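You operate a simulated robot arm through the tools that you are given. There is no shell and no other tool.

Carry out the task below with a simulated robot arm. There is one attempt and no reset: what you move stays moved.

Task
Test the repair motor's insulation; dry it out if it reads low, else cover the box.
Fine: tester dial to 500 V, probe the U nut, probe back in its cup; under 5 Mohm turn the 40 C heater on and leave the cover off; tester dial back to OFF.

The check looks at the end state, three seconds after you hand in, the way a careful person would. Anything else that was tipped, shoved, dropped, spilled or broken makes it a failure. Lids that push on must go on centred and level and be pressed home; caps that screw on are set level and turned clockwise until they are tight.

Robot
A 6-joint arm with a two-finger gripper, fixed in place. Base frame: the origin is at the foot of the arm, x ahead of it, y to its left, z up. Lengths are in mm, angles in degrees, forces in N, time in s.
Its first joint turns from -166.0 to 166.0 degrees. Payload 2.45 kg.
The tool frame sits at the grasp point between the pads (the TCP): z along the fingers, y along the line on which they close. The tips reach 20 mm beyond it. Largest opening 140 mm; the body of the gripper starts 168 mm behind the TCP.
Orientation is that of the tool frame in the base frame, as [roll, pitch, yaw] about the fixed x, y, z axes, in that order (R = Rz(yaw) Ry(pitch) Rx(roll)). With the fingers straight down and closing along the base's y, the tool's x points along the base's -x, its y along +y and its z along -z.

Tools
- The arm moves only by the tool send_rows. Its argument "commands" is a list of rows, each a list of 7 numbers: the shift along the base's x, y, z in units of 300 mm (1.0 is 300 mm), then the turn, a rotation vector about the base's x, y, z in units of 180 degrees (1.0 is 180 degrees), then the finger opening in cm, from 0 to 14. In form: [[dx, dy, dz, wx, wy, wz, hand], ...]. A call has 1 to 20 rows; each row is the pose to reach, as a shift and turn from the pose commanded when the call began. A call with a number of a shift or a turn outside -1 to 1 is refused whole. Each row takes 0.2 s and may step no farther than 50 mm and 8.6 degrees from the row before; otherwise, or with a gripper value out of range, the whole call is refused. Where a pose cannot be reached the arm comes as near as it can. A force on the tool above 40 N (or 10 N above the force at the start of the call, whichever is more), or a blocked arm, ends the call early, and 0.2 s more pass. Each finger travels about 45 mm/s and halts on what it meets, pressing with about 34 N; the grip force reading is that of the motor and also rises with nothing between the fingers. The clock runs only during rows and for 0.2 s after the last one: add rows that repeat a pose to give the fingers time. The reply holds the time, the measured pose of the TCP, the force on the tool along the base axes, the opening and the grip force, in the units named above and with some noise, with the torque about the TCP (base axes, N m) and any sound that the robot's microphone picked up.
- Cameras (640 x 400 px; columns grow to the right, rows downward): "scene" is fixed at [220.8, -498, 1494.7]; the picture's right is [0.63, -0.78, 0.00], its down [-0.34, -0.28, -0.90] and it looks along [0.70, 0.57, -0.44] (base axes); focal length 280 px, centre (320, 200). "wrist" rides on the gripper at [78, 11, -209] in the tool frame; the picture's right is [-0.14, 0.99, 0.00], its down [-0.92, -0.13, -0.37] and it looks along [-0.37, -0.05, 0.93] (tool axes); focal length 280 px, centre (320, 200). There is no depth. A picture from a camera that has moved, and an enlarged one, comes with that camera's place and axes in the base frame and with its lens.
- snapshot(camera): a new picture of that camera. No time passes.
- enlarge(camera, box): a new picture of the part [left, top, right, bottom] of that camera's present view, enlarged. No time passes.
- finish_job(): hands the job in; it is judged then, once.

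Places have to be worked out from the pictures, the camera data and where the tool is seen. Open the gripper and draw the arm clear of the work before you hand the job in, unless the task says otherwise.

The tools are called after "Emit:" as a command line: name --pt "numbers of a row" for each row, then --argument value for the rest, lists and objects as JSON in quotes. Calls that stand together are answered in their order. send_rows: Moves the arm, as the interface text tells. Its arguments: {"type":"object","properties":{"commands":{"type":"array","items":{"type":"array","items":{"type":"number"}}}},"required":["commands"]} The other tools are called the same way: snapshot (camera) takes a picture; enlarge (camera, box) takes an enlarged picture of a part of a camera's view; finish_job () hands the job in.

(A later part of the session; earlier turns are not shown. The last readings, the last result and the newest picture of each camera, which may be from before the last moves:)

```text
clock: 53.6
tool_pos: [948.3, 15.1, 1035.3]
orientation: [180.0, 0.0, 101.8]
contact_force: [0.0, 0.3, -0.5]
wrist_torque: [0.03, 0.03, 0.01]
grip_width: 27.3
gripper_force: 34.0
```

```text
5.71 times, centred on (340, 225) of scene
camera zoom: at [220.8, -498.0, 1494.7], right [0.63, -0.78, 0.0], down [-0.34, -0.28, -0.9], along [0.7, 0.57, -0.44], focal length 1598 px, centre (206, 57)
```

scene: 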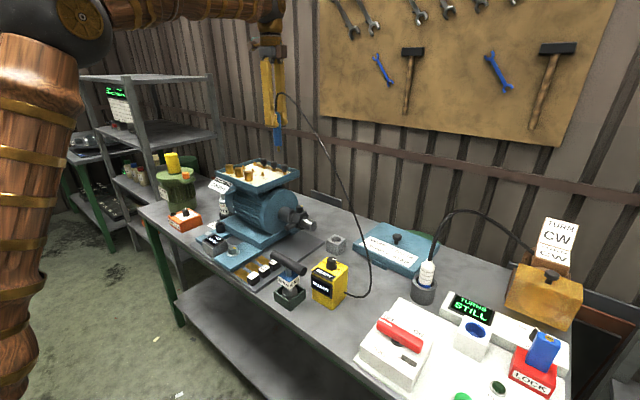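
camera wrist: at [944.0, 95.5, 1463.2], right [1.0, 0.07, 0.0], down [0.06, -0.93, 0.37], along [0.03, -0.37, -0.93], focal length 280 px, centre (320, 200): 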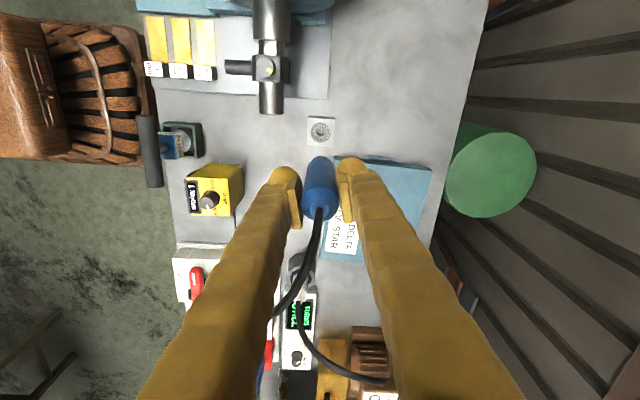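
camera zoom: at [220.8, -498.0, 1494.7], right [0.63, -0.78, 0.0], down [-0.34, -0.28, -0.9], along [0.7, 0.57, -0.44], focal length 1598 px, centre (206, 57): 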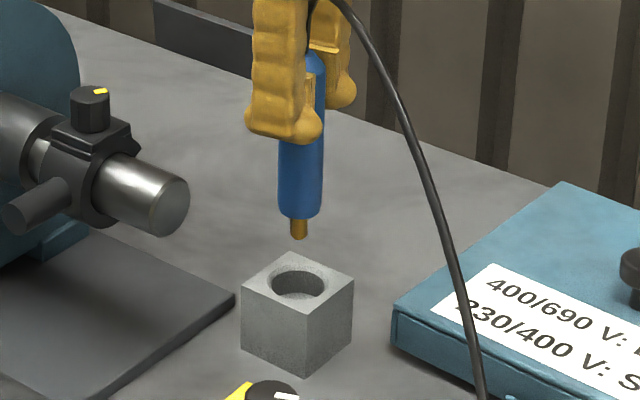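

Now aligned within about 1 mm in both views. Lowering into the cup in small steps while watching the force.

Emit:
send_rows --pt "0 0.001 -0.05 0 0 0 1" --pt "0 0.001 -0.1 0 0 0 1" --pt "0 0.001 -0.14 0 0 0 1" --pt "0 0.001 -0.17 0 0 0 1" --pt "0 0.001 -0.17 0 0 0 1"

Emit:
enlarge --camera "wrist" --box '[270, 90, 370, 210]'

Emit:
enlarge --camera "scene" --box '[310, 190, 370, 260]'

```text
clock: 54.8
tool_pos: [947.7, 17.7, 982.2]
orientation: [180.0, 0.0, 101.8]
contact_force: [-0.5, 0.0, -1.2]
wrist_torque: [0.02, 0.01, 0.0]
grip_width: 27.5
gripper_force: 33.9
```

```text
3.33 times, centred on (320, 150) of wrist
camera zoom: at [942.8, 95.0, 1191.7], right [1.0, 0.07, 0.0], down [0.06, -0.93, 0.37], along [0.02, -0.37, -0.93], focal length 935 px, centre (320, 367)
```

zoom: 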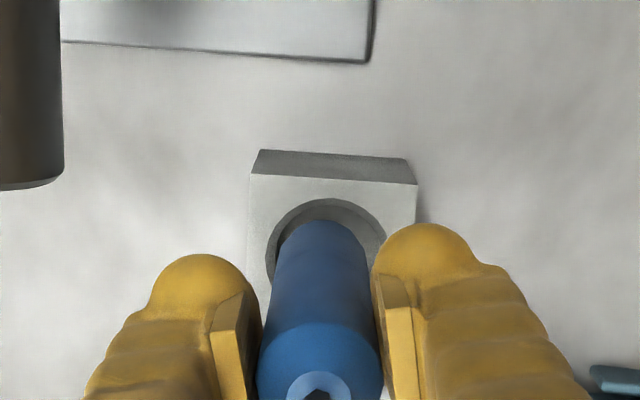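

```text
5.71 times, centred on (340, 225) of scene
camera zoom: at [220.8, -498.0, 1494.7], right [0.63, -0.78, 0.0], down [-0.34, -0.28, -0.9], along [0.7, 0.57, -0.44], focal length 1598 px, centre (206, 57)
```

zoom: 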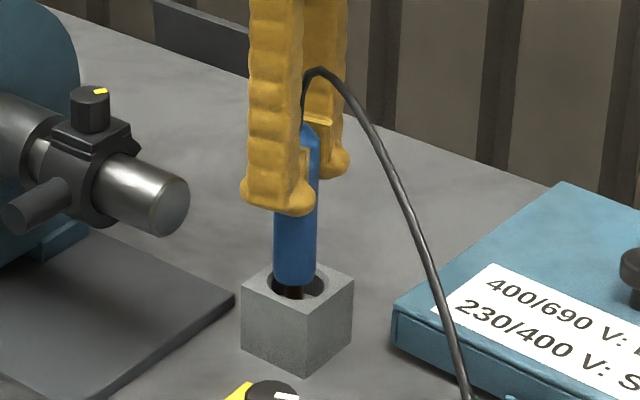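

The handle is 2–3 mm too far +y (measured 17.7 vs ~15.4). I'll shift −2.3 mm in y and check again before going deeper.

Emit:
send_rows --pt "0.001 -0.008 0 0 0 0 1" --pt "0.001 -0.008 0 0 0 0 1" --pt "0.001 -0.008 0 0 0 0 1"

Emit:
enlarge --camera "wrist" --box '[270, 90, 370, 210]'

Emit:
enlarge --camera "scene" --box '[310, 190, 370, 260]'

```text
clock: 55.6
tool_pos: [946.6, 17.8, 983.3]
orientation: [-180.0, -0.1, 101.7]
contact_force: [0.4, 0.0, -1.6]
wrist_torque: [-0.05, 0.0, -0.01]
grip_width: 27.4
gripper_force: 33.2
```

```text
3.33 times, centred on (320, 150) of wrist
camera zoom: at [942.8, 93.9, 1191.6], right [1.0, 0.07, 0.0], down [0.06, -0.93, 0.37], along [0.02, -0.37, -0.93], focal length 935 px, centre (320, 367)
```

zoom: 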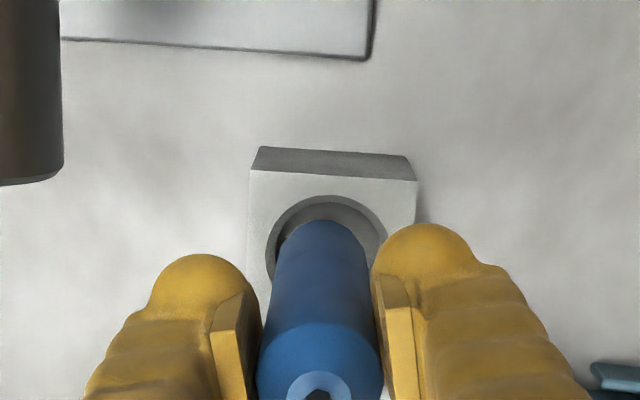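

```text
5.71 times, centred on (340, 225) of scene
camera zoom: at [220.8, -498.0, 1494.7], right [0.63, -0.78, 0.0], down [-0.34, -0.28, -0.9], along [0.7, 0.57, -0.44], focal length 1598 px, centre (206, 57)
```

zoom: 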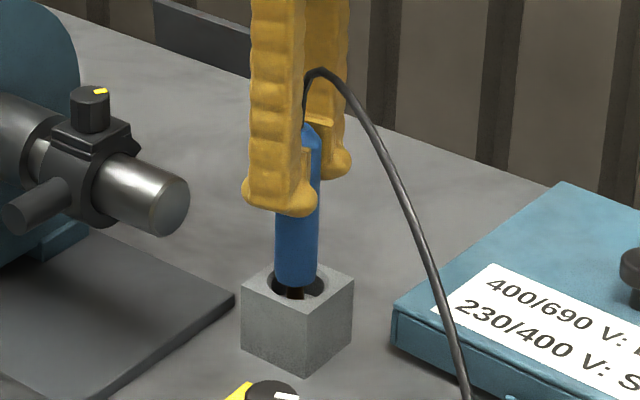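

Moved about 1 mm. Let me look at the handle against the hole at higher magnification.

Emit:
enlarge --camera "scene" --box '[325, 225, 355, 255]'

Emit:
enlarge --camera "wrist" --box '[290, 130, 350, 180]'

```text
13.33 times, centred on (340, 240) of scene
camera zoom: at [220.8, -498.0, 1494.7], right [0.63, -0.78, 0.0], down [-0.34, -0.28, -0.9], along [0.7, 0.57, -0.44], focal length 3728 px, centre (53, -333)
```

zoom: 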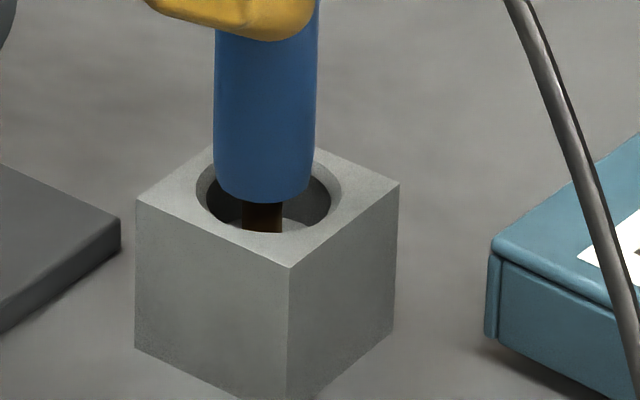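

```text
8.00 times, centred on (320, 155) of wrist
camera zoom: at [942.8, 93.9, 1191.6], right [1.0, 0.07, 0.0], down [0.06, -0.93, 0.37], along [0.02, -0.37, -0.93], focal length 2243 px, centre (320, 560)
```

zoom: 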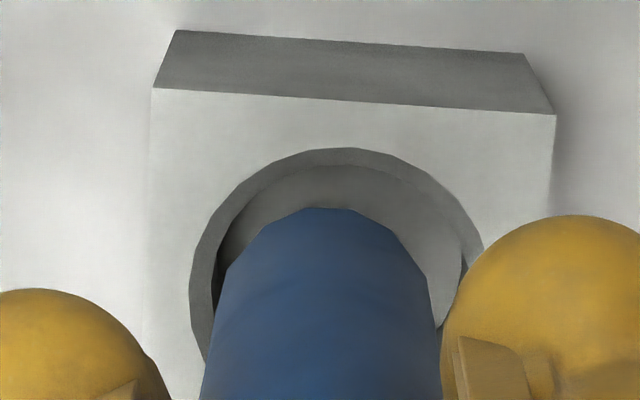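

Handle is about 1.3 mm toward −x of hole centre, with about 3 mm clearance per side. I'll shift +1.2 mm in x and lower.

Emit:
send_rows --pt "0.004 0 0 0 0 0 1" --pt "0.004 0 -0.015 0 0 0 1" --pt "0.004 0 -0.03 0 0 0 1" --pt "0.004 0 -0.045 0 0 0 1" --pt "0.004 0 -0.045 0 0 0 1"

Emit:
enlarge --camera "scene" --box '[325, 225, 355, 255]'

Emit:
enlarge --camera "wrist" --box '[290, 130, 350, 180]'

```text
clock: 56.8
tool_pos: [947.7, 14.9, 969.8]
orientation: [-180.0, 0.1, 101.8]
contact_force: [0.2, 0.1, -1.4]
wrist_torque: [-0.01, 0.01, -0.01]
grip_width: 27.5
gripper_force: 33.6
```

```text
13.33 times, centred on (340, 240) of scene
camera zoom: at [220.8, -498.0, 1494.7], right [0.63, -0.78, 0.0], down [-0.34, -0.28, -0.9], along [0.7, 0.57, -0.44], focal length 3728 px, centre (53, -333)
```

zoom: 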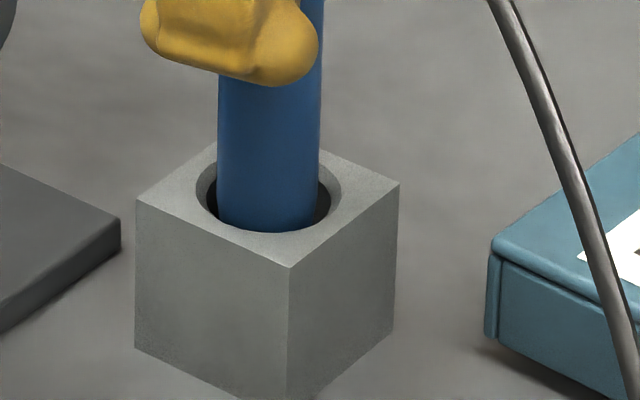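

```text
8.00 times, centred on (320, 155) of wrist
camera zoom: at [943.0, 92.4, 1177.8], right [1.0, 0.07, 0.0], down [0.06, -0.93, 0.37], along [0.03, -0.37, -0.93], focal length 2243 px, centre (320, 560)
```

zoom: 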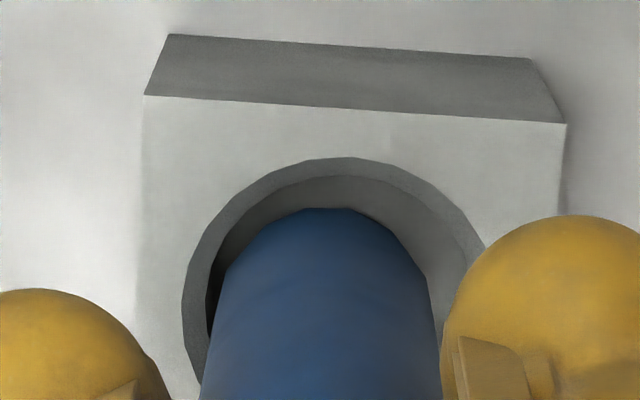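

Well centred in the hole. Lowering the last ~13 mm to the original seat height.

Emit:
send_rows --pt "0 0 -0.015 0 0 0 1" --pt "0 0 -0.03 0 0 0 1" --pt "0 0 -0.04 0 0 0 1" --pt "0 0 -0.045 0 0 0 1"

Emit:
enlarge --camera "scene" --box '[310, 190, 370, 260]'

```text
clock: 57.8
tool_pos: [948.8, 15.4, 956.9]
orientation: [-179.9, 0.0, 101.8]
contact_force: [-0.6, -0.1, 2.0]
wrist_torque: [-0.03, 0.15, -0.03]
grip_width: 27.4
gripper_force: 33.7
```

```text
5.71 times, centred on (340, 225) of scene
camera zoom: at [220.8, -498.0, 1494.7], right [0.63, -0.78, 0.0], down [-0.34, -0.28, -0.9], along [0.7, 0.57, -0.44], focal length 1598 px, centre (206, 57)
```

zoom: 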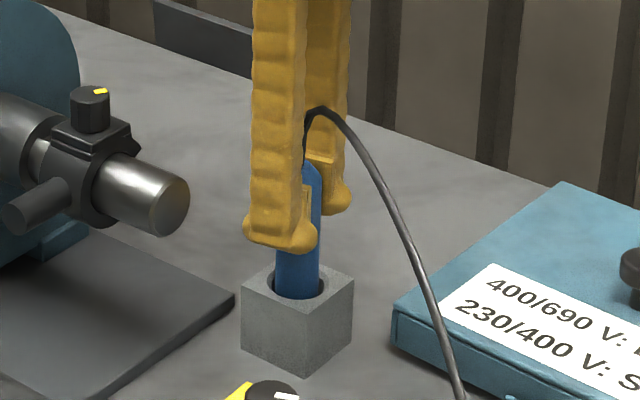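

The force has come up to +2 N, so it's touching bottom at the original height. Opening the fingers now and rising straight up.

Emit:
send_rows --pt "0 0 0 0 0 0 3.5" --pt "0 0 0 0 0 0 5" --pt "0 0 0 0 0 0 7" --pt "0 0 0 0 0 0 7" --pt "0 0 0.05 0 0 0 7" --pt "0 0 0.15 0 0 0 7" --pt "0 0 0.3 0 0 0 7" --pt "0 0 0.45 0 0 0 7" --pt "0 0 0.6 0 0 0 7" --pt "0 0 0.6 0 0 0 7"

Emit:
enlarge --camera "scene" --box '[280, 180, 380, 310]'

Emit:
snapshot --camera "wrist"

```text
clock: 60.0
tool_pos: [947.2, 15.7, 1135.5]
orientation: [-180.0, 0.0, 101.8]
contact_force: [0.4, -0.3, 0.0]
wrist_torque: [0.04, 0.02, 0.01]
grip_width: 70.1
gripper_force: 0.1
```

```text
3.08 times, centred on (330, 245) of scene
camera zoom: at [220.8, -498.0, 1494.7], right [0.63, -0.78, 0.0], down [-0.34, -0.28, -0.9], along [0.7, 0.57, -0.44], focal length 860 px, centre (289, 62)
```

zoom: 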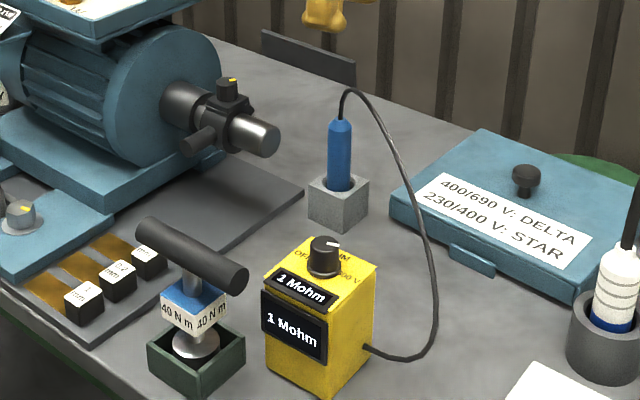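

```text
taken
camera wrist: at [942.5, 93.0, 1344.6], right [1.0, 0.07, 0.0], down [0.06, -0.93, 0.37], along [0.02, -0.37, -0.93], focal length 280 px, centre (320, 200)
```

wrist: 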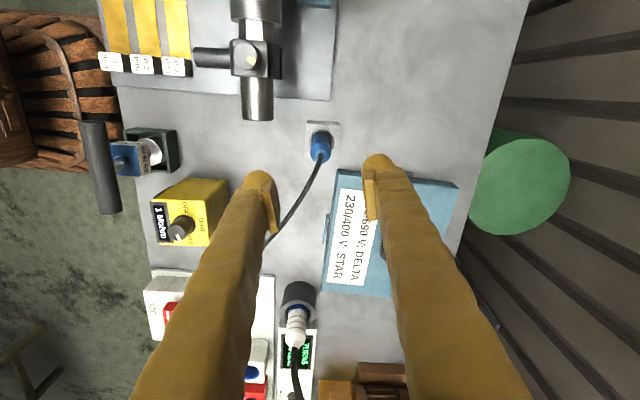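

The probe stands upright in its cup again and the tester holds the 1 Mohm reading. Next: the heater at about (690, 639). I'll raise above the motor and travel there, turning the hand as I go.

Emit:
send_rows --pt "0 0 0.1 0 0 0.04 7" --pt "0 0 0.25 0 0 0.08 7" --pt "0 0 0.4 0 0 0.12 7" --pt "-0.04 0.1 0.417 0 0 0.16 6" --pt "-0.09 0.22 0.417 0 0 0.2 6" --pt "-0.14 0.34 0.417 0 0 0.24 6" --pt "-0.19 0.46 0.417 0 0 0.28 6" --pt "-0.24 0.58 0.417 0 0 0.32 6" --pt "-0.287 0.693 0.417 0 0 0.36 6" --pt "-0.287 0.693 0.417 0 0 0.36 6"

Emit:
send_rows --pt "-0.04 0.1 0 0 0 0.04 6" --pt "-0.09 0.22 0 0 0 0.08 6" --pt "-0.14 0.34 0 0 0 0.12 6" --pt "-0.19 0.46 0 0 0 0.16 6" --pt "-0.24 0.58 0 0 0 0.2 6" --pt "-0.287 0.693 0 0 0 0.24 6" --pt "-0.287 0.693 0 0 0 0.28 6" --pt "-0.287 0.693 0 0 0 0.28 6"

Emit:
snapshot --camera "wrist"

Emit:
snapshot --camera "scene"

```text
clock: 62.2
tool_pos: [861.6, 224.5, 1260.3]
orientation: [-180.0, 0.0, 166.7]
contact_force: [-0.1, 1.2, 0.5]
wrist_torque: [0.01, 0.0, 0.0]
grip_width: 60.2
gripper_force: 0.0
```

```text
clock: 64.0
tool_pos: [775.7, 431.8, 1262.0]
orientation: [180.0, -0.1, -142.9]
contact_force: [0.4, 0.9, 0.1]
wrist_torque: [-0.03, 0.0, 0.01]
grip_width: 60.0
gripper_force: 0.0
```

```text
taken
camera wrist: at [708.2, 392.2, 1470.9], right [-0.49, 0.87, 0.0], down [0.81, 0.45, 0.37], along [0.32, 0.18, -0.93], focal length 280 px, centre (320, 200)
```

wrist: 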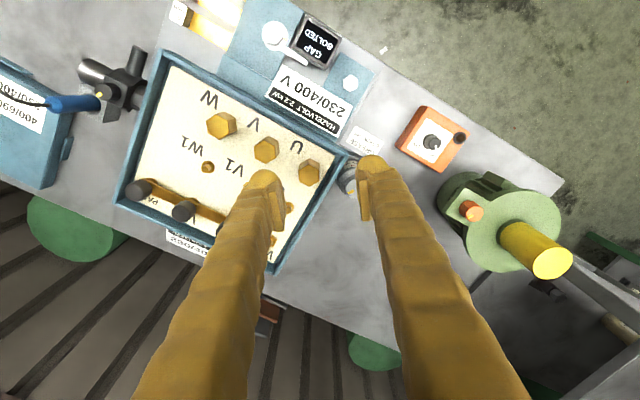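

```text
taken
```

scene: 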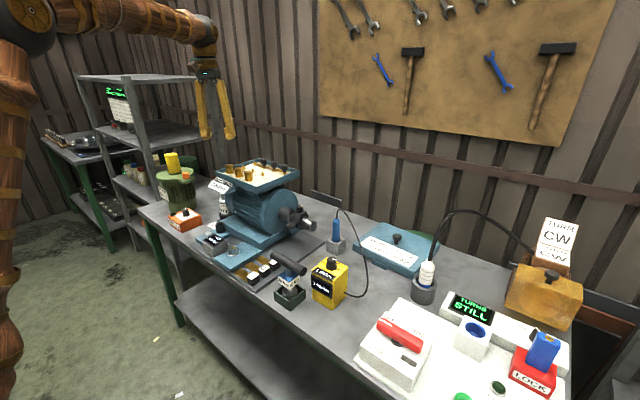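

Heater knob confirmed near (690, 636). Moving above it and descending to a hover.

Emit:
send_rows --pt "-0.058 0.137 0 0 0 0 6" --pt "-0.115 0.274 0 0 0 0 6" --pt "-0.173 0.41 0 0 0 0 6" --pt "-0.23 0.547 0 0 0 0 6" --pt "-0.287 0.684 0 0 0 0 6" --pt "-0.287 0.684 -0.14 0 0 0 6" --pt "-0.287 0.684 -0.28 0 0 0 6" --pt "-0.287 0.684 -0.42 0 0 0 6" --pt "-0.287 0.684 -0.56 0 0 0 6" --pt "-0.287 0.684 -0.65 0 0 0 6" --pt "-0.287 0.684 -0.65 0 0 0 6"

Emit:
snapshot --camera "wrist"

Emit:
enlarge --camera "wrist" --box '[260, 80, 400, 200]'

Emit:
enlarge --camera "scene" --box '[130, 120, 250, 250]'

```text
clock: 66.4
tool_pos: [688.5, 637.7, 1063.1]
orientation: [-180.0, 0.0, -143.0]
contact_force: [0.6, -0.1, 0.0]
wrist_torque: [-0.01, 0.02, -0.02]
grip_width: 60.4
gripper_force: 0.1
```

```text
taken
camera wrist: at [620.7, 597.3, 1271.9], right [-0.49, 0.87, 0.0], down [0.81, 0.45, 0.37], along [0.32, 0.18, -0.93], focal length 280 px, centre (320, 200)
```

wrist: 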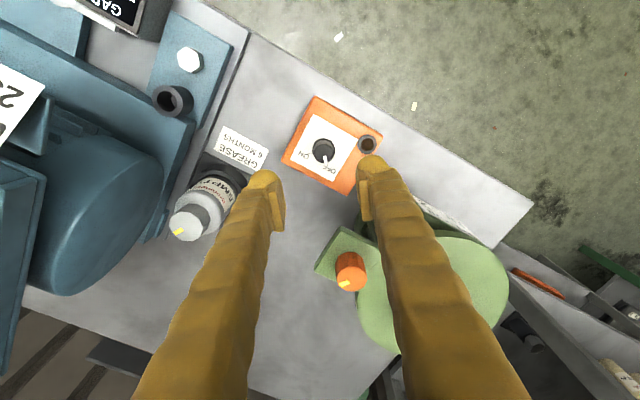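

```text
3.33 times, centred on (330, 140) of wrist
camera zoom: at [620.7, 597.3, 1271.9], right [-0.49, 0.87, 0.0], down [0.81, 0.45, 0.37], along [0.32, 0.18, -0.93], focal length 935 px, centre (287, 400)
```

zoom: 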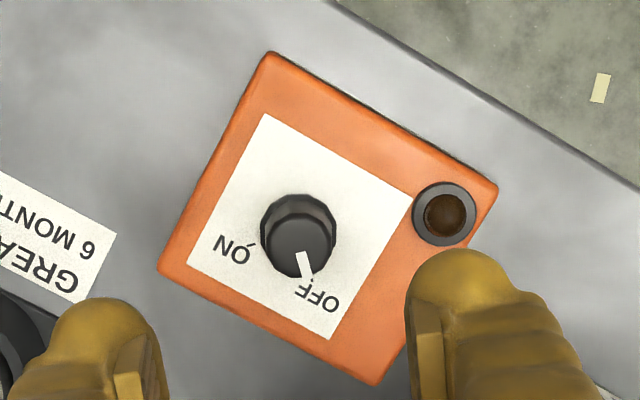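

```text
3.08 times, centred on (190, 185) of scene
camera zoom: at [220.8, -498.0, 1494.7], right [0.63, -0.78, 0.0], down [-0.34, -0.28, -0.9], along [0.7, 0.57, -0.44], focal length 860 px, centre (720, 246)
```

zoom: 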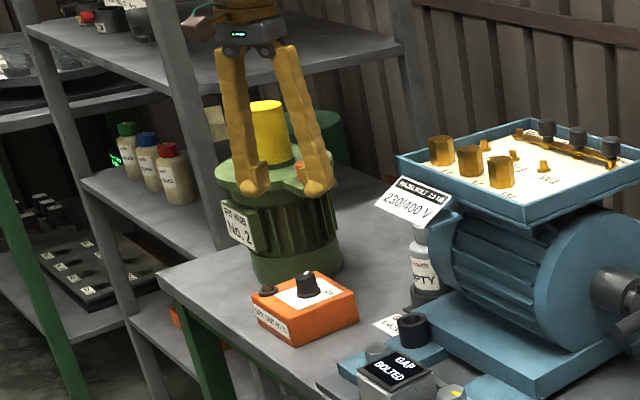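

Heater pointer is at OFF (~+45°) and the ON mark at ~−43°, so a −90° clockwise turn is needed. I'll correct by (−2.4, +4.4) and lower to just above the knob to re-check.

Emit:
send_rows --pt "-0.008 0.0147 -0.1 0 0 0 5" --pt "-0.008 0.0147 -0.22 0 0 0 4.8" --pt "-0.008 0.0147 -0.32 0 0 0 4.8" --pt "-0.008 0.0147 -0.383 0 0 0 4.8" --pt "-0.008 0.0147 -0.383 0 0 0 4.8"

Emit:
enlarge --camera "wrist" --box '[260, 100, 380, 220]'

Emit:
enlarge --camera "scene" --box '[150, 150, 230, 250]'

```text
clock: 67.6
tool_pos: [687.1, 641.7, 949.7]
orientation: [179.9, 0.1, -143.0]
contact_force: [0.4, -0.2, -0.9]
wrist_torque: [-0.01, 0.04, 0.02]
grip_width: 48.1
gripper_force: 0.3
```

```text
3.33 times, centred on (320, 160) of wrist
camera zoom: at [619.0, 602.2, 1158.1], right [-0.49, 0.87, 0.0], down [0.81, 0.45, 0.37], along [0.32, 0.18, -0.93], focal length 935 px, centre (320, 333)
```

zoom: 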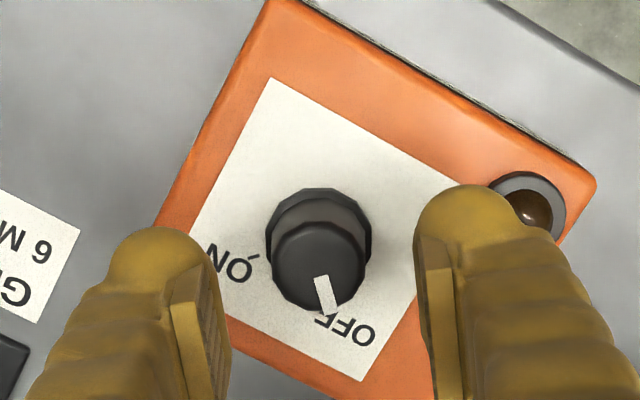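

```text
4.00 times, centred on (190, 200) of scene
camera zoom: at [220.8, -498.0, 1494.7], right [0.63, -0.78, 0.0], down [-0.34, -0.28, -0.9], along [0.7, 0.57, -0.44], focal length 1119 px, centre (840, 200)
```

zoom: 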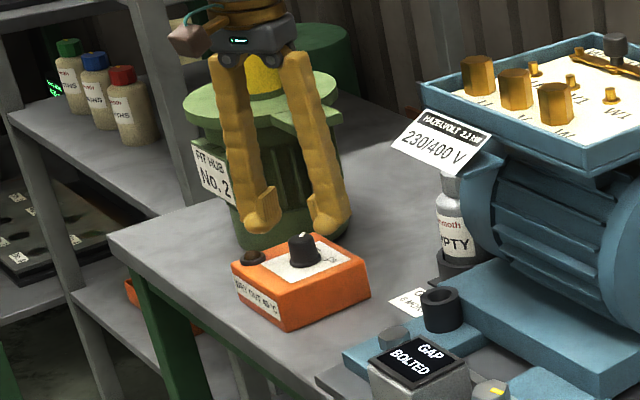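

Aligned within about 1 mm. Descending around the heater knob and closing.

Emit:
send_rows --pt "-0.002 -0.001 -0.05 0 0 0 4.8" --pt "-0.002 -0.001 -0.08 0 0 0 4.8" --pt "-0.002 -0.001 -0.1 0 0 0 4.8" --pt "-0.002 -0.001 -0.1 0 0 0 3.5" --pt "-0.002 -0.001 -0.1 0 0 0 1.5" --pt "-0.002 -0.001 -0.1 0 0 0 1.5" --pt "-0.002 -0.001 -0.1 0 0 0 1.5"

Emit:
enlarge --camera "wrist" --box '[260, 100, 380, 240]'

Emit:
enlarge --camera "scene" --box '[150, 150, 230, 250]'

```text
clock: 69.2
tool_pos: [685.1, 640.7, 919.2]
orientation: [180.0, 0.0, -142.9]
contact_force: [-1.1, -1.5, -5.0]
wrist_torque: [0.01, -0.01, 0.01]
grip_width: 26.0
gripper_force: 45.2
```

```text
2.86 times, centred on (320, 170) of wrist
camera zoom: at [618.3, 601.7, 1129.0], right [-0.49, 0.87, 0.0], down [0.81, 0.45, 0.37], along [0.32, 0.18, -0.93], focal length 801 px, centre (320, 286)
```

zoom: 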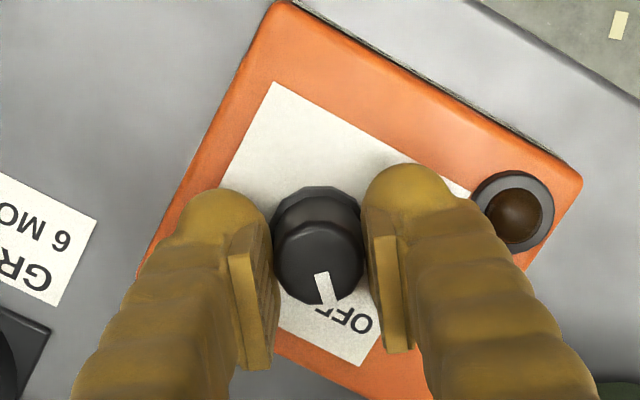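

```text
4.00 times, centred on (190, 200) of scene
camera zoom: at [220.8, -498.0, 1494.7], right [0.63, -0.78, 0.0], down [-0.34, -0.28, -0.9], along [0.7, 0.57, -0.44], focal length 1119 px, centre (840, 200)
```

zoom: 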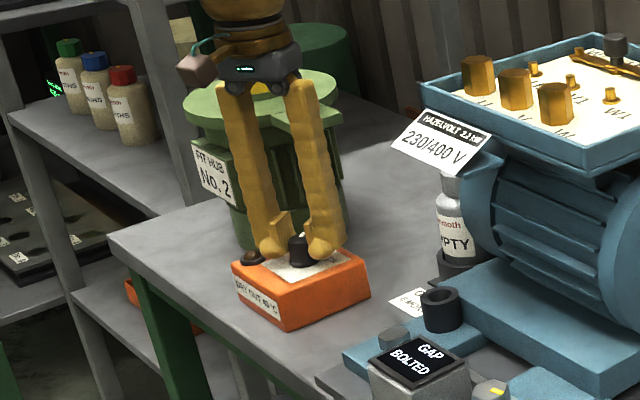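

Knob gripped (26 mm). Pressing down first, then turning clockwise slowly with downward load.

Emit:
send_rows --pt "0 0 -0.006 0 0 0 1.5" --pt "0 0 -0.012 0 0 0 1.5" --pt "0 0 -0.012 0 0 0 1.5"

```text
clock: 69.8
tool_pos: [686.2, 641.6, 920.5]
orientation: [180.0, 0.2, -142.8]
contact_force: [-3.0, -3.2, 9.0]
wrist_torque: [-0.17, 0.22, -0.06]
grip_width: 26.1
gripper_force: 44.9
stopped in row 3: the force on the tool passed its limit at 44 N (the readings are from after the stop); the commanded pose is now the measured one
```

The limit tripped at 44 N; now the load is 9 N. I'll apply a gentler press (1.8 mm) and turn about 16°.

Emit:
send_rows --pt "0 0 -0.003 0 0 0 1.5" --pt "0 0 -0.005 0 0 -0.015 1.5" --pt "0 0 -0.006 0 0 -0.03 1.5" --pt "0 0 -0.006 0 0 -0.045 1.5" --pt "0 0 -0.006 0 0 -0.06 1.5" --pt "0 0 -0.006 0 0 -0.075 1.5" --pt "0 0 -0.006 0 0 -0.09 1.5"

Emit:
enlarge --camera "wrist" --box '[260, 100, 380, 240]'

Emit:
enlarge --camera "scene" --box '[150, 150, 230, 250]'

```text
clock: 70.4
tool_pos: [686.6, 642.3, 920.3]
orientation: [179.9, 0.2, -144.4]
contact_force: [-3.7, -4.4, 8.5]
wrist_torque: [-0.25, 0.23, 0.08]
grip_width: 25.9
gripper_force: 45.1
stopped in row 2: the force on the tool passed its limit at 42 N (the readings are from after the stop); the commanded pose is now the measured one
```

```text
2.86 times, centred on (320, 170) of wrist
camera zoom: at [617.0, 602.7, 1128.7], right [-0.46, 0.89, 0.0], down [0.82, 0.43, 0.37], along [0.33, 0.17, -0.93], focal length 801 px, centre (320, 286)
```

zoom: 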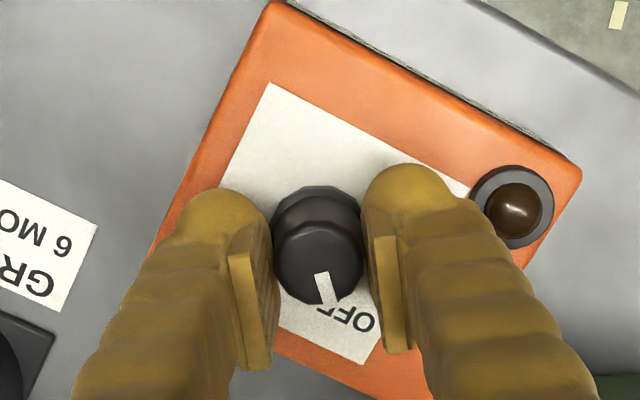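

```text
4.00 times, centred on (190, 200) of scene
camera zoom: at [220.8, -498.0, 1494.7], right [0.63, -0.78, 0.0], down [-0.34, -0.28, -0.9], along [0.7, 0.57, -0.44], focal length 1119 px, centre (840, 200)
```

zoom: 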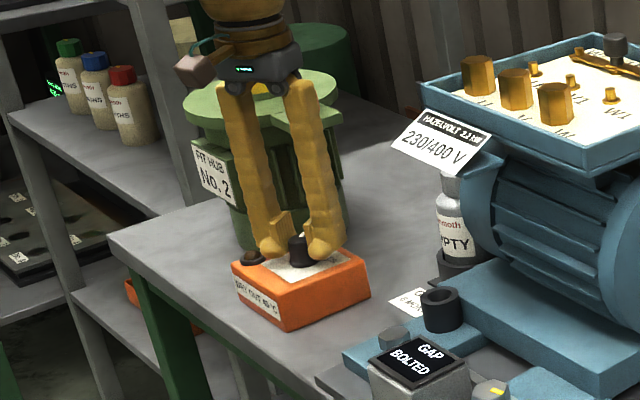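

Too stiff here for extra press; there's already 8.5 N down. I'll try turning slowly with just this load and check the box doesn't follow.

Emit:
send_rows --pt "0 0 0 0 0 -0.012 1.5" --pt "0 0 0 0 0 -0.024 1.5" --pt "0 0 0 0 0 -0.036 1.5" --pt "0 0 0 0 0 -0.048 1.5" --pt "0 0 0 0 0 -0.06 1.5" --pt "0 0 0 0 0 -0.072 1.5"

Emit:
enlarge --camera "wrist" --box '[260, 100, 380, 240]'

Emit:
enlarge --camera "scene" --box '[150, 150, 230, 250]'

```text
clock: 71.8
tool_pos: [686.2, 641.3, 920.9]
orientation: [179.9, 0.2, -157.4]
contact_force: [-2.7, -9.0, 29.4]
wrist_torque: [-0.06, -0.19, 0.03]
grip_width: 26.2
gripper_force: 44.9
```

```text
2.86 times, centred on (320, 170) of wrist
camera zoom: at [610.4, 619.0, 1128.6], right [-0.25, 0.97, 0.0], down [0.9, 0.23, 0.37], along [0.36, 0.1, -0.93], focal length 801 px, centre (320, 286)
```

zoom: 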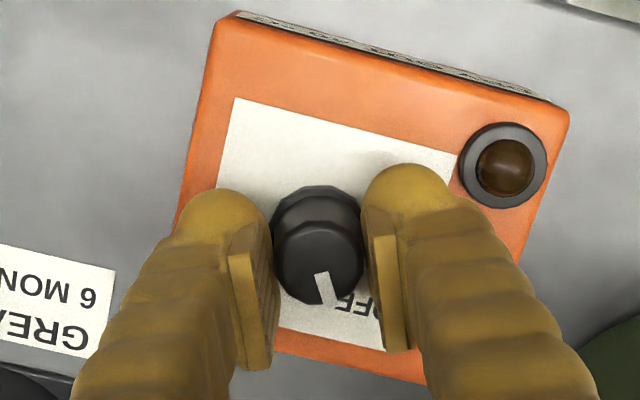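

```text
4.00 times, centred on (190, 200) of scene
camera zoom: at [220.8, -498.0, 1494.7], right [0.63, -0.78, 0.0], down [-0.34, -0.28, -0.9], along [0.7, 0.57, -0.44], focal length 1119 px, centre (840, 200)
```

zoom: 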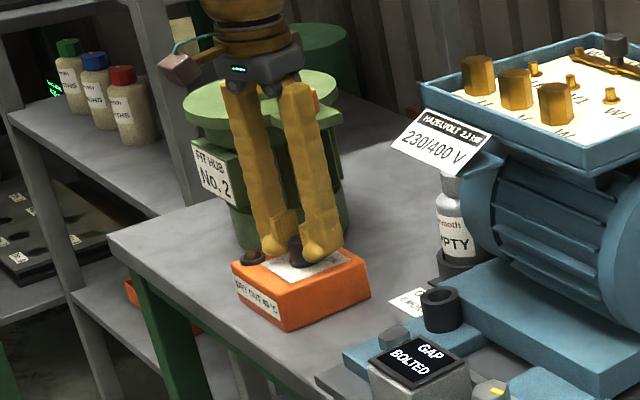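

The heater box stayed put while the dial turned ~14°. Continuing slowly.

Emit:
send_rows --pt "0 0 0.001 0 0 -0.015 1.5" --pt "0 0 0.001 0 0 -0.03 1.5" --pt "0 0 0.001 0 0 -0.045 1.5" --pt "0 0 0.001 0 0 -0.06 1.5" --pt "0 0 0.001 0 0 -0.075 1.5" --pt "0 0 0.001 0 0 -0.09 1.5" --pt "0 0 0.001 0 0 -0.105 1.5" --pt "0 0 0.001 0 0 -0.12 1.5" --pt "0 0 0.001 0 0 -0.135 1.5" --pt "0 0 0.001 0 0 -0.15 1.5"

Emit:
enlarge --camera "wrist" --box '[260, 100, 380, 240]'

Emit:
enlarge --camera "scene" --box '[150, 150, 230, 250]'

```text
clock: 74.0
tool_pos: [687.1, 640.1, 919.8]
orientation: [180.0, 0.1, 175.5]
contact_force: [11.8, -34.9, 19.5]
wrist_torque: [-0.44, -0.17, 0.07]
grip_width: 26.1
gripper_force: 45.2
```

```text
2.86 times, centred on (320, 170) of wrist
camera zoom: at [609.9, 655.8, 1128.5], right [0.21, 0.98, 0.0], down [0.91, -0.2, 0.37], along [0.36, -0.08, -0.93], focal length 801 px, centre (320, 286)
```

zoom: 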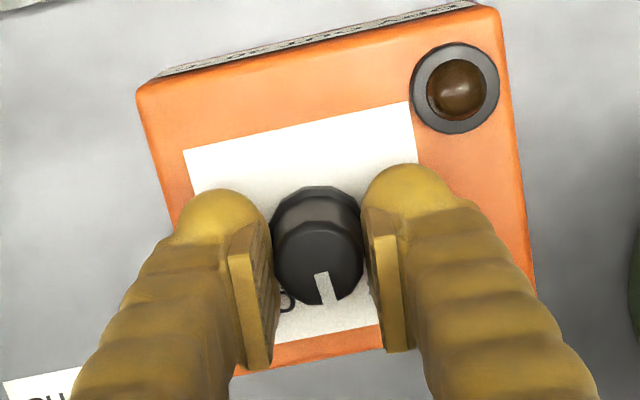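

```text
4.00 times, centred on (190, 200) of scene
camera zoom: at [220.8, -498.0, 1494.7], right [0.63, -0.78, 0.0], down [-0.34, -0.28, -0.9], along [0.7, 0.57, -0.44], focal length 1119 px, centre (840, 200)
```

zoom: 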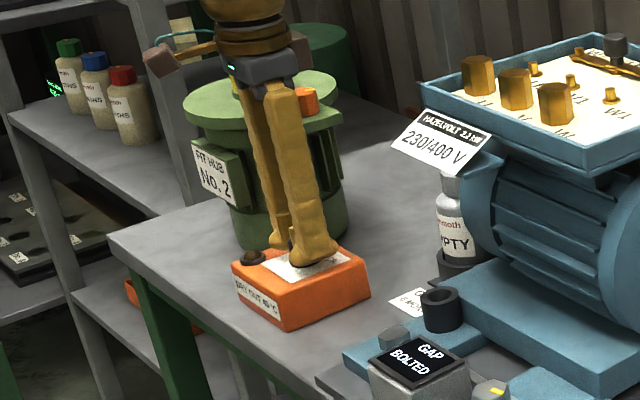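

Box still unmoved; dial about 42° turned, but side force has built to −35 N in y. I'll relieve it by shifting the hand −3 mm in y before going on.

Emit:
send_rows --pt "0.001 -0.005 0 0 0 0 1.5" --pt "0.003 -0.01 0 0 0 0 1.5" --pt "0.003 -0.01 0 0 0 0 1.5"

```text
clock: 74.8
tool_pos: [688.3, 641.2, 920.2]
orientation: [179.9, 0.1, 175.6]
contact_force: [-10.1, -6.9, 22.2]
wrist_torque: [-0.13, 0.23, 0.03]
grip_width: 26.2
gripper_force: 45.3
```

Side force relieved. Continuing the turn in two parts.

Emit:
send_rows --pt "-0.002 -0.002 0 0 0 -0.015 1.5" --pt "-0.003 -0.002 0 0 0 -0.03 1.5" --pt "-0.003 -0.002 0 0 0 -0.045 1.5" --pt "-0.003 -0.002 0 0 0 -0.06 1.5" --pt "-0.003 -0.002 0 0 0 -0.075 1.5" --pt "-0.003 -0.002 0 0 0 -0.09 1.5" --pt "-0.003 -0.002 0 0 0 -0.105 1.5" --pt "-0.003 -0.002 0 0 0 -0.12 1.5"

Emit:
enlarge --camera "wrist" --box '[260, 100, 380, 240]'

Emit:
enlarge --camera "scene" --box '[150, 150, 230, 250]'

```text
clock: 76.0
tool_pos: [686.3, 640.0, 920.0]
orientation: [179.9, 0.3, 163.5]
contact_force: [1.4, 4.0, -1.9]
wrist_torque: [0.04, -0.08, 0.0]
grip_width: 25.8
gripper_force: 44.6
stopped in row 5: the force on the tool passed its limit at 42 N (the readings are from after the stop); the commanded pose is now the measured one
```

```text
2.86 times, centred on (320, 170) of wrist
camera zoom: at [614.7, 670.4, 1128.5], right [0.41, 0.91, 0.0], down [0.84, -0.39, 0.37], along [0.34, -0.15, -0.93], focal length 801 px, centre (320, 286)
```

zoom: 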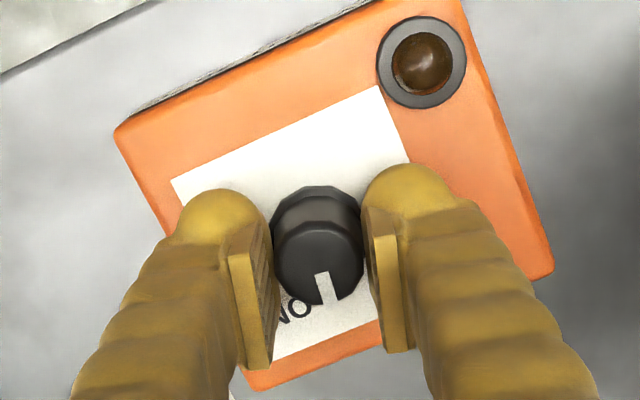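

```text
4.00 times, centred on (190, 200) of scene
camera zoom: at [220.8, -498.0, 1494.7], right [0.63, -0.78, 0.0], down [-0.34, -0.28, -0.9], along [0.7, 0.57, -0.44], focal length 1119 px, centre (840, 200)
```

zoom: 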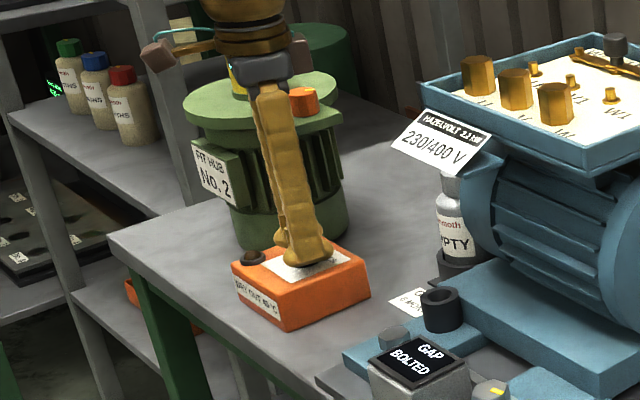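

Forces are small again after the reset; about 54° turned. Continuing toward ON.

Emit:
send_rows --pt "0 0 0 0 0 -0.015 1.5" --pt "0 0 0 0 0 -0.03 1.5" --pt "0 0 0 0 0 -0.045 1.5" --pt "0 0 0 0 0 -0.06 1.5" --pt "0 0 0 0 0 -0.075 1.5" --pt "0 0 0 0 0 -0.09 1.5"

Emit:
enlarge --camera "wrist" --box '[260, 100, 380, 240]'

```text
clock: 77.4
tool_pos: [686.6, 639.3, 919.6]
orientation: [179.9, 0.2, 147.2]
contact_force: [-1.5, -11.0, -4.4]
wrist_torque: [-0.14, 0.07, 0.03]
grip_width: 26.1
gripper_force: 45.2
```

```text
2.86 times, centred on (320, 170) of wrist
camera zoom: at [626.6, 689.1, 1128.7], right [0.65, 0.76, 0.0], down [0.7, -0.61, 0.37], along [0.28, -0.24, -0.93], focal length 801 px, centre (320, 286)
```

zoom: 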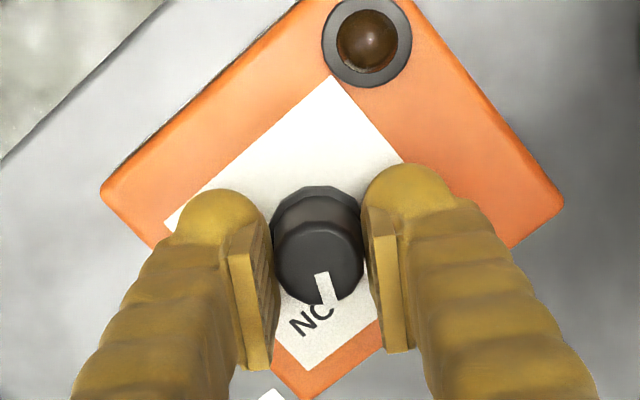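

About 70° turned; lamp still dark. Another ~20°.

Emit:
send_rows --pt "0 -0.002 0 0 0 -0.015 1.5" --pt "0 -0.003 0 0 0 -0.03 1.5" --pt "0 -0.003 0 0 0 -0.045 1.5" --pt "0 -0.003 0 0 0 -0.06 1.5" --pt "0 -0.003 0 0 0 -0.075 1.5" --pt "0 -0.003 0 0 0 -0.09 1.5" --pt "0 -0.003 0 0 0 -0.105 1.5"

Emit:
enlarge --camera "wrist" --box '[260, 60, 380, 240]'

Emit:
enlarge --camera "scene" --box '[150, 150, 230, 250]'

```text
clock: 79.0
tool_pos: [685.2, 639.2, 921.0]
orientation: [179.8, 0.2, 128.7]
contact_force: [-3.5, -4.8, 6.9]
wrist_torque: [-0.11, 0.08, -0.07]
grip_width: 26.0
gripper_force: 44.8
stopped in row 7: the force on the tool passed its limit at 41 N (the readings are from after the stop); the commanded pose is now the measured one
```

```text
2.22 times, centred on (320, 150) of wrist
camera zoom: at [645.9, 705.6, 1128.7], right [0.86, 0.51, 0.0], down [0.47, -0.8, 0.37], along [0.19, -0.32, -0.93], focal length 623 px, centre (320, 311)
```

zoom: 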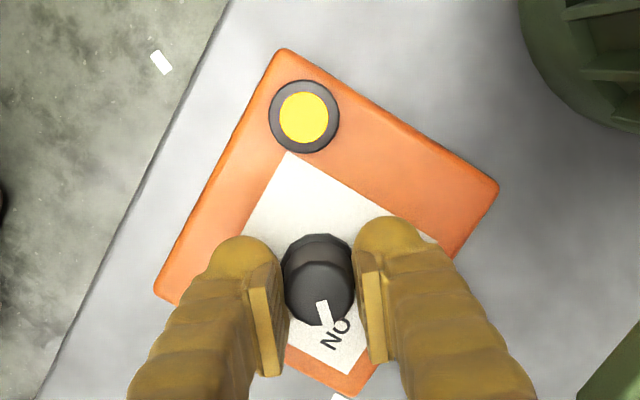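

```text
4.00 times, centred on (190, 200) of scene
camera zoom: at [220.8, -498.0, 1494.7], right [0.63, -0.78, 0.0], down [-0.34, -0.28, -0.9], along [0.7, 0.57, -0.44], focal length 1119 px, centre (840, 200)
```

zoom: 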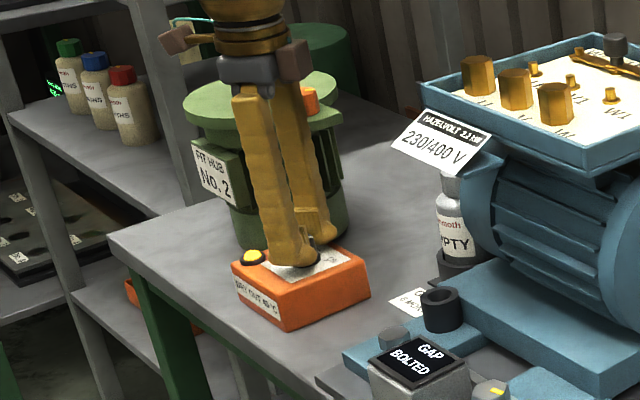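

The heater lamp is lit yellow — heater ON, box unmoved. Releasing and rising.

Emit:
send_rows --pt "0 0 0 0 0 0 3.5" --pt "0 0 0 0 0 0 4.8" --pt "0 0 0 0 0 0 4.8" --pt "0 0 0.03 0 0 0 4.8" --pt "0 0 0.12 0 0 0 4.8" --pt "0 0 0.27 0 0 0 5" --pt "0 0 0.42 0 0 0 5" --pt "0 0 0.57 0 0 0 5" --pt "0 0 0.72 0 0 0 5" --pt "0 0 0.87 0 0 0 5" --pt "0 0 0.97 0 0 0 5"

Emit:
enlarge --camera "scene" --box '[150, 150, 230, 250]'

Emit:
snapshot --camera "scene"

Emit:
snapshot --camera "wrist"

```text
clock: 81.4
tool_pos: [685.5, 638.4, 1212.9]
orientation: [179.9, 0.1, 128.8]
contact_force: [-0.2, 0.0, -0.3]
wrist_torque: [-0.01, 0.0, -0.01]
grip_width: 50.0
gripper_force: 0.1
```

```text
4.00 times, centred on (190, 200) of scene
camera zoom: at [220.8, -498.0, 1494.7], right [0.63, -0.78, 0.0], down [-0.34, -0.28, -0.9], along [0.7, 0.57, -0.44], focal length 1119 px, centre (840, 200)
```

zoom: 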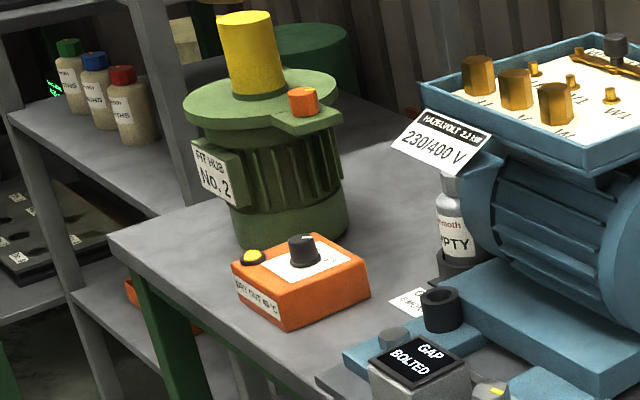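

```text
taken
```

scene: 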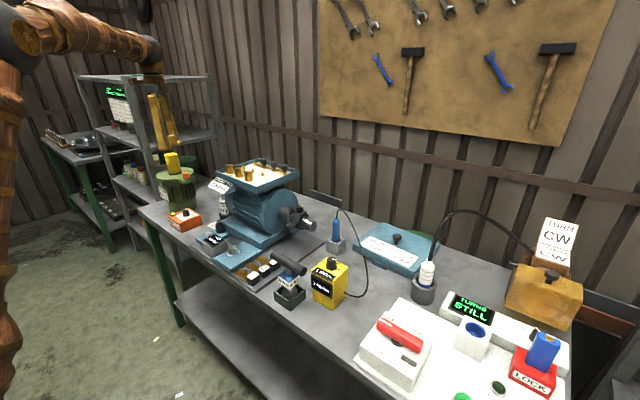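

```text
taken
camera wrist: at [645.4, 704.8, 1421.4], right [0.86, 0.51, 0.0], down [0.47, -0.8, 0.37], along [0.19, -0.32, -0.93], focal length 280 px, centre (320, 200)
```

wrist: 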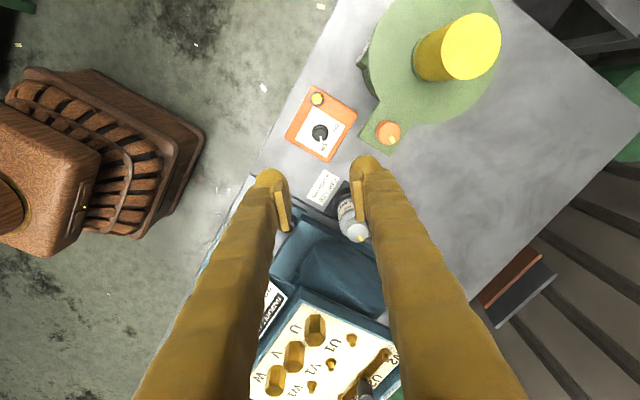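

Heater is on with its lamp lit. Now going back to the tester to return its dial to OFF, at safe height.

Emit:
send_rows --pt "0.01 -0.12 0.06 0 0 0 5" --pt "0.02 -0.26 0.12 0 0 0 5" --pt "0.035 -0.41 0.13 0 0 0 5" --pt "0.045 -0.56 0.13 0 0 0 5" --pt "0.06 -0.71 0.13 0 0 0 5" --pt "0.07 -0.84 0.13 0 0 0 5"

Emit:
send_rows --pt "0.01 -0.14 0 0 0 -0.03 5" --pt "0.02 -0.28 0 0 0 -0.06 5" --pt "0.035 -0.42 0 0 0 -0.09 5" --pt "0.045 -0.56 0 0 0 -0.12 5" --pt "0.06 -0.7 0 0 0 -0.15 5" --pt "0.07 -0.83 0 0 0 -0.15 5"

Emit:
send_rows --pt "0.01 -0.14 0 0 0 0 5" --pt "0.02 -0.28 0 0 0 0 5" --pt "0.03 -0.42 0 0 0 0 5" --pt "0.04 -0.56 0 0 0 0 5" --pt "0.05 -0.7 0 0 0 0 5" --pt "0.064 -0.835 0 0 0 0 5" --pt "0.064 -0.835 -0.15 0 0 0 5" --pt "0.064 -0.835 -0.3 0 0 0 5" --pt "0.064 -0.835 -0.45 0 0 0 5" --pt "0.064 -0.835 -0.55 0 0 0 5" --pt "0.064 -0.835 -0.55 0 0 0 5"

Emit:
snapshot --camera "wrist"

Emit:
snapshot --camera "scene"

```text
clock: 82.8
tool_pos: [707.6, 386.9, 1249.7]
orientation: [179.9, 0.1, 128.8]
contact_force: [0.3, -0.1, -0.8]
wrist_torque: [0.0, 0.04, -0.03]
grip_width: 50.0
gripper_force: 0.1
```

```text
clock: 84.2
tool_pos: [729.1, 136.3, 1249.6]
orientation: [179.9, 0.1, 101.6]
contact_force: [-0.6, 0.1, -0.4]
wrist_torque: [0.02, -0.02, 0.0]
grip_width: 49.9
gripper_force: 0.2
```

```text
clock: 86.6
tool_pos: [748.2, -112.5, 1085.2]
orientation: [179.8, 0.1, 101.7]
contact_force: [0.2, 0.0, 0.0]
wrist_torque: [0.0, 0.04, 0.03]
grip_width: 50.0
gripper_force: 0.1
```

```text
taken
camera wrist: at [742.7, -34.5, 1293.9], right [1.0, 0.07, 0.0], down [0.06, -0.93, 0.37], along [0.03, -0.37, -0.93], focal length 280 px, centre (320, 200)
```

wrist: 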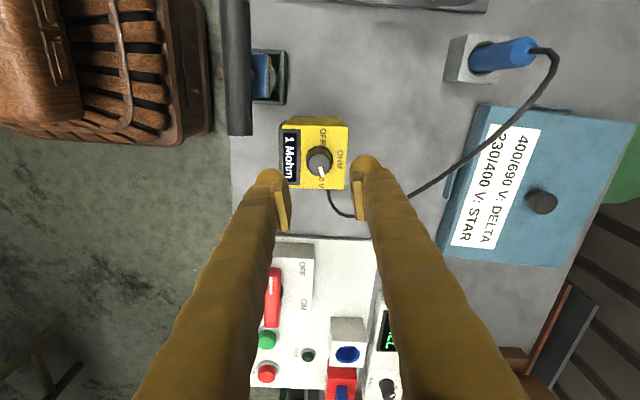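

```text
taken
```

scene: 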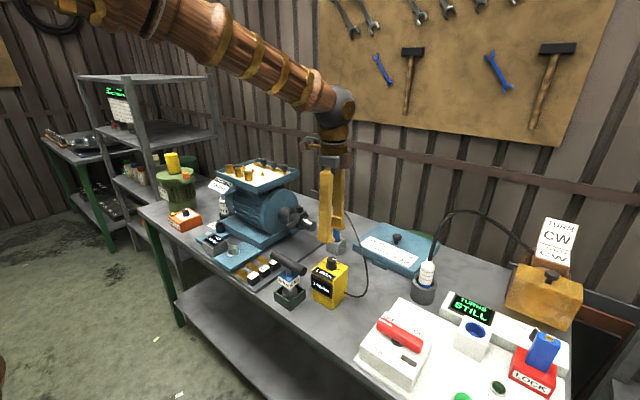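

Above the tester again. Zooming in to align on the knob.

Emit:
enlarge --camera "wrist" --box '[260, 100, 380, 200]'

```text
4.00 times, centred on (320, 150) of wrist
camera zoom: at [742.7, -34.5, 1293.9], right [1.0, 0.07, 0.0], down [0.06, -0.93, 0.37], along [0.03, -0.37, -0.93], focal length 1122 px, centre (320, 400)
```

zoom: 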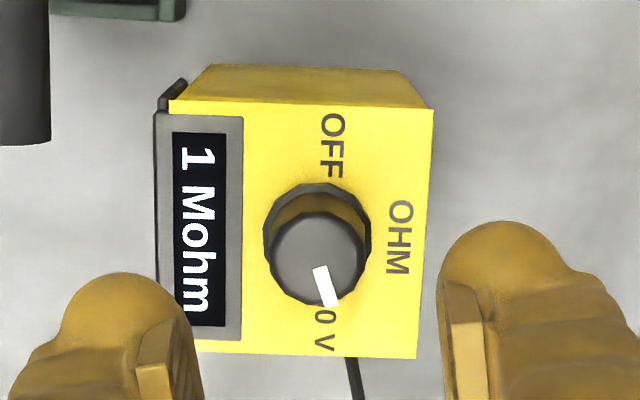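

The knob is about 2.5 mm toward −y of the tool axis. Correcting and descending around it, then closing.

Emit:
send_rows --pt "0 -0.008 -0.1 0 0 0 5" --pt "0 -0.008 -0.2 0 0 0 5" --pt "0 -0.008 -0.28 0 0 0 5" --pt "0 -0.008 -0.32 0 0 0 5" --pt "0 -0.008 -0.32 0 0 0 5"

Emit:
enlarge --camera "wrist" --box '[260, 100, 380, 240]'

```text
clock: 87.8
tool_pos: [745.5, -114.8, 987.5]
orientation: [179.9, 0.2, 101.7]
contact_force: [0.3, 0.0, 0.2]
wrist_torque: [-0.04, -0.06, 0.02]
grip_width: 50.1
gripper_force: 0.0
```

```text
2.86 times, centred on (320, 170) of wrist
camera zoom: at [741.8, -37.1, 1197.1], right [1.0, 0.07, 0.0], down [0.06, -0.93, 0.37], along [0.03, -0.37, -0.93], focal length 801 px, centre (320, 286)
```

zoom: 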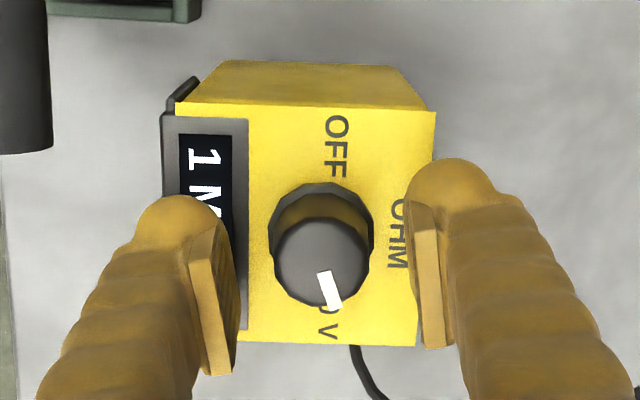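

Well centred. Closing on the knob.

Emit:
send_rows --pt "0 0 0 0 0 0 3.5" --pt "0 0 0 0 0 0 1.5" --pt "0 0 0 0 0 0 1.5" --pt "0 0 0 0 0 0 1.5"

Emit:
send_rows --pt "0 0 -0.004 0 0 0 1.5" --pt "0 0 -0.007 0 0 0 1.5" --pt "0 0 -0.009 0 0 0 1.5"

```text
clock: 88.8
tool_pos: [745.6, -115.5, 988.7]
orientation: [179.9, 0.1, 101.7]
contact_force: [2.4, 0.8, -0.7]
wrist_torque: [-0.03, -0.11, 0.04]
grip_width: 27.2
gripper_force: 33.9
```

```text
clock: 89.6
tool_pos: [747.1, -113.4, 986.1]
orientation: [179.8, 0.2, 101.7]
contact_force: [-8.2, -6.2, 35.6]
wrist_torque: [-0.09, 0.13, 0.02]
grip_width: 27.9
gripper_force: 33.7
```

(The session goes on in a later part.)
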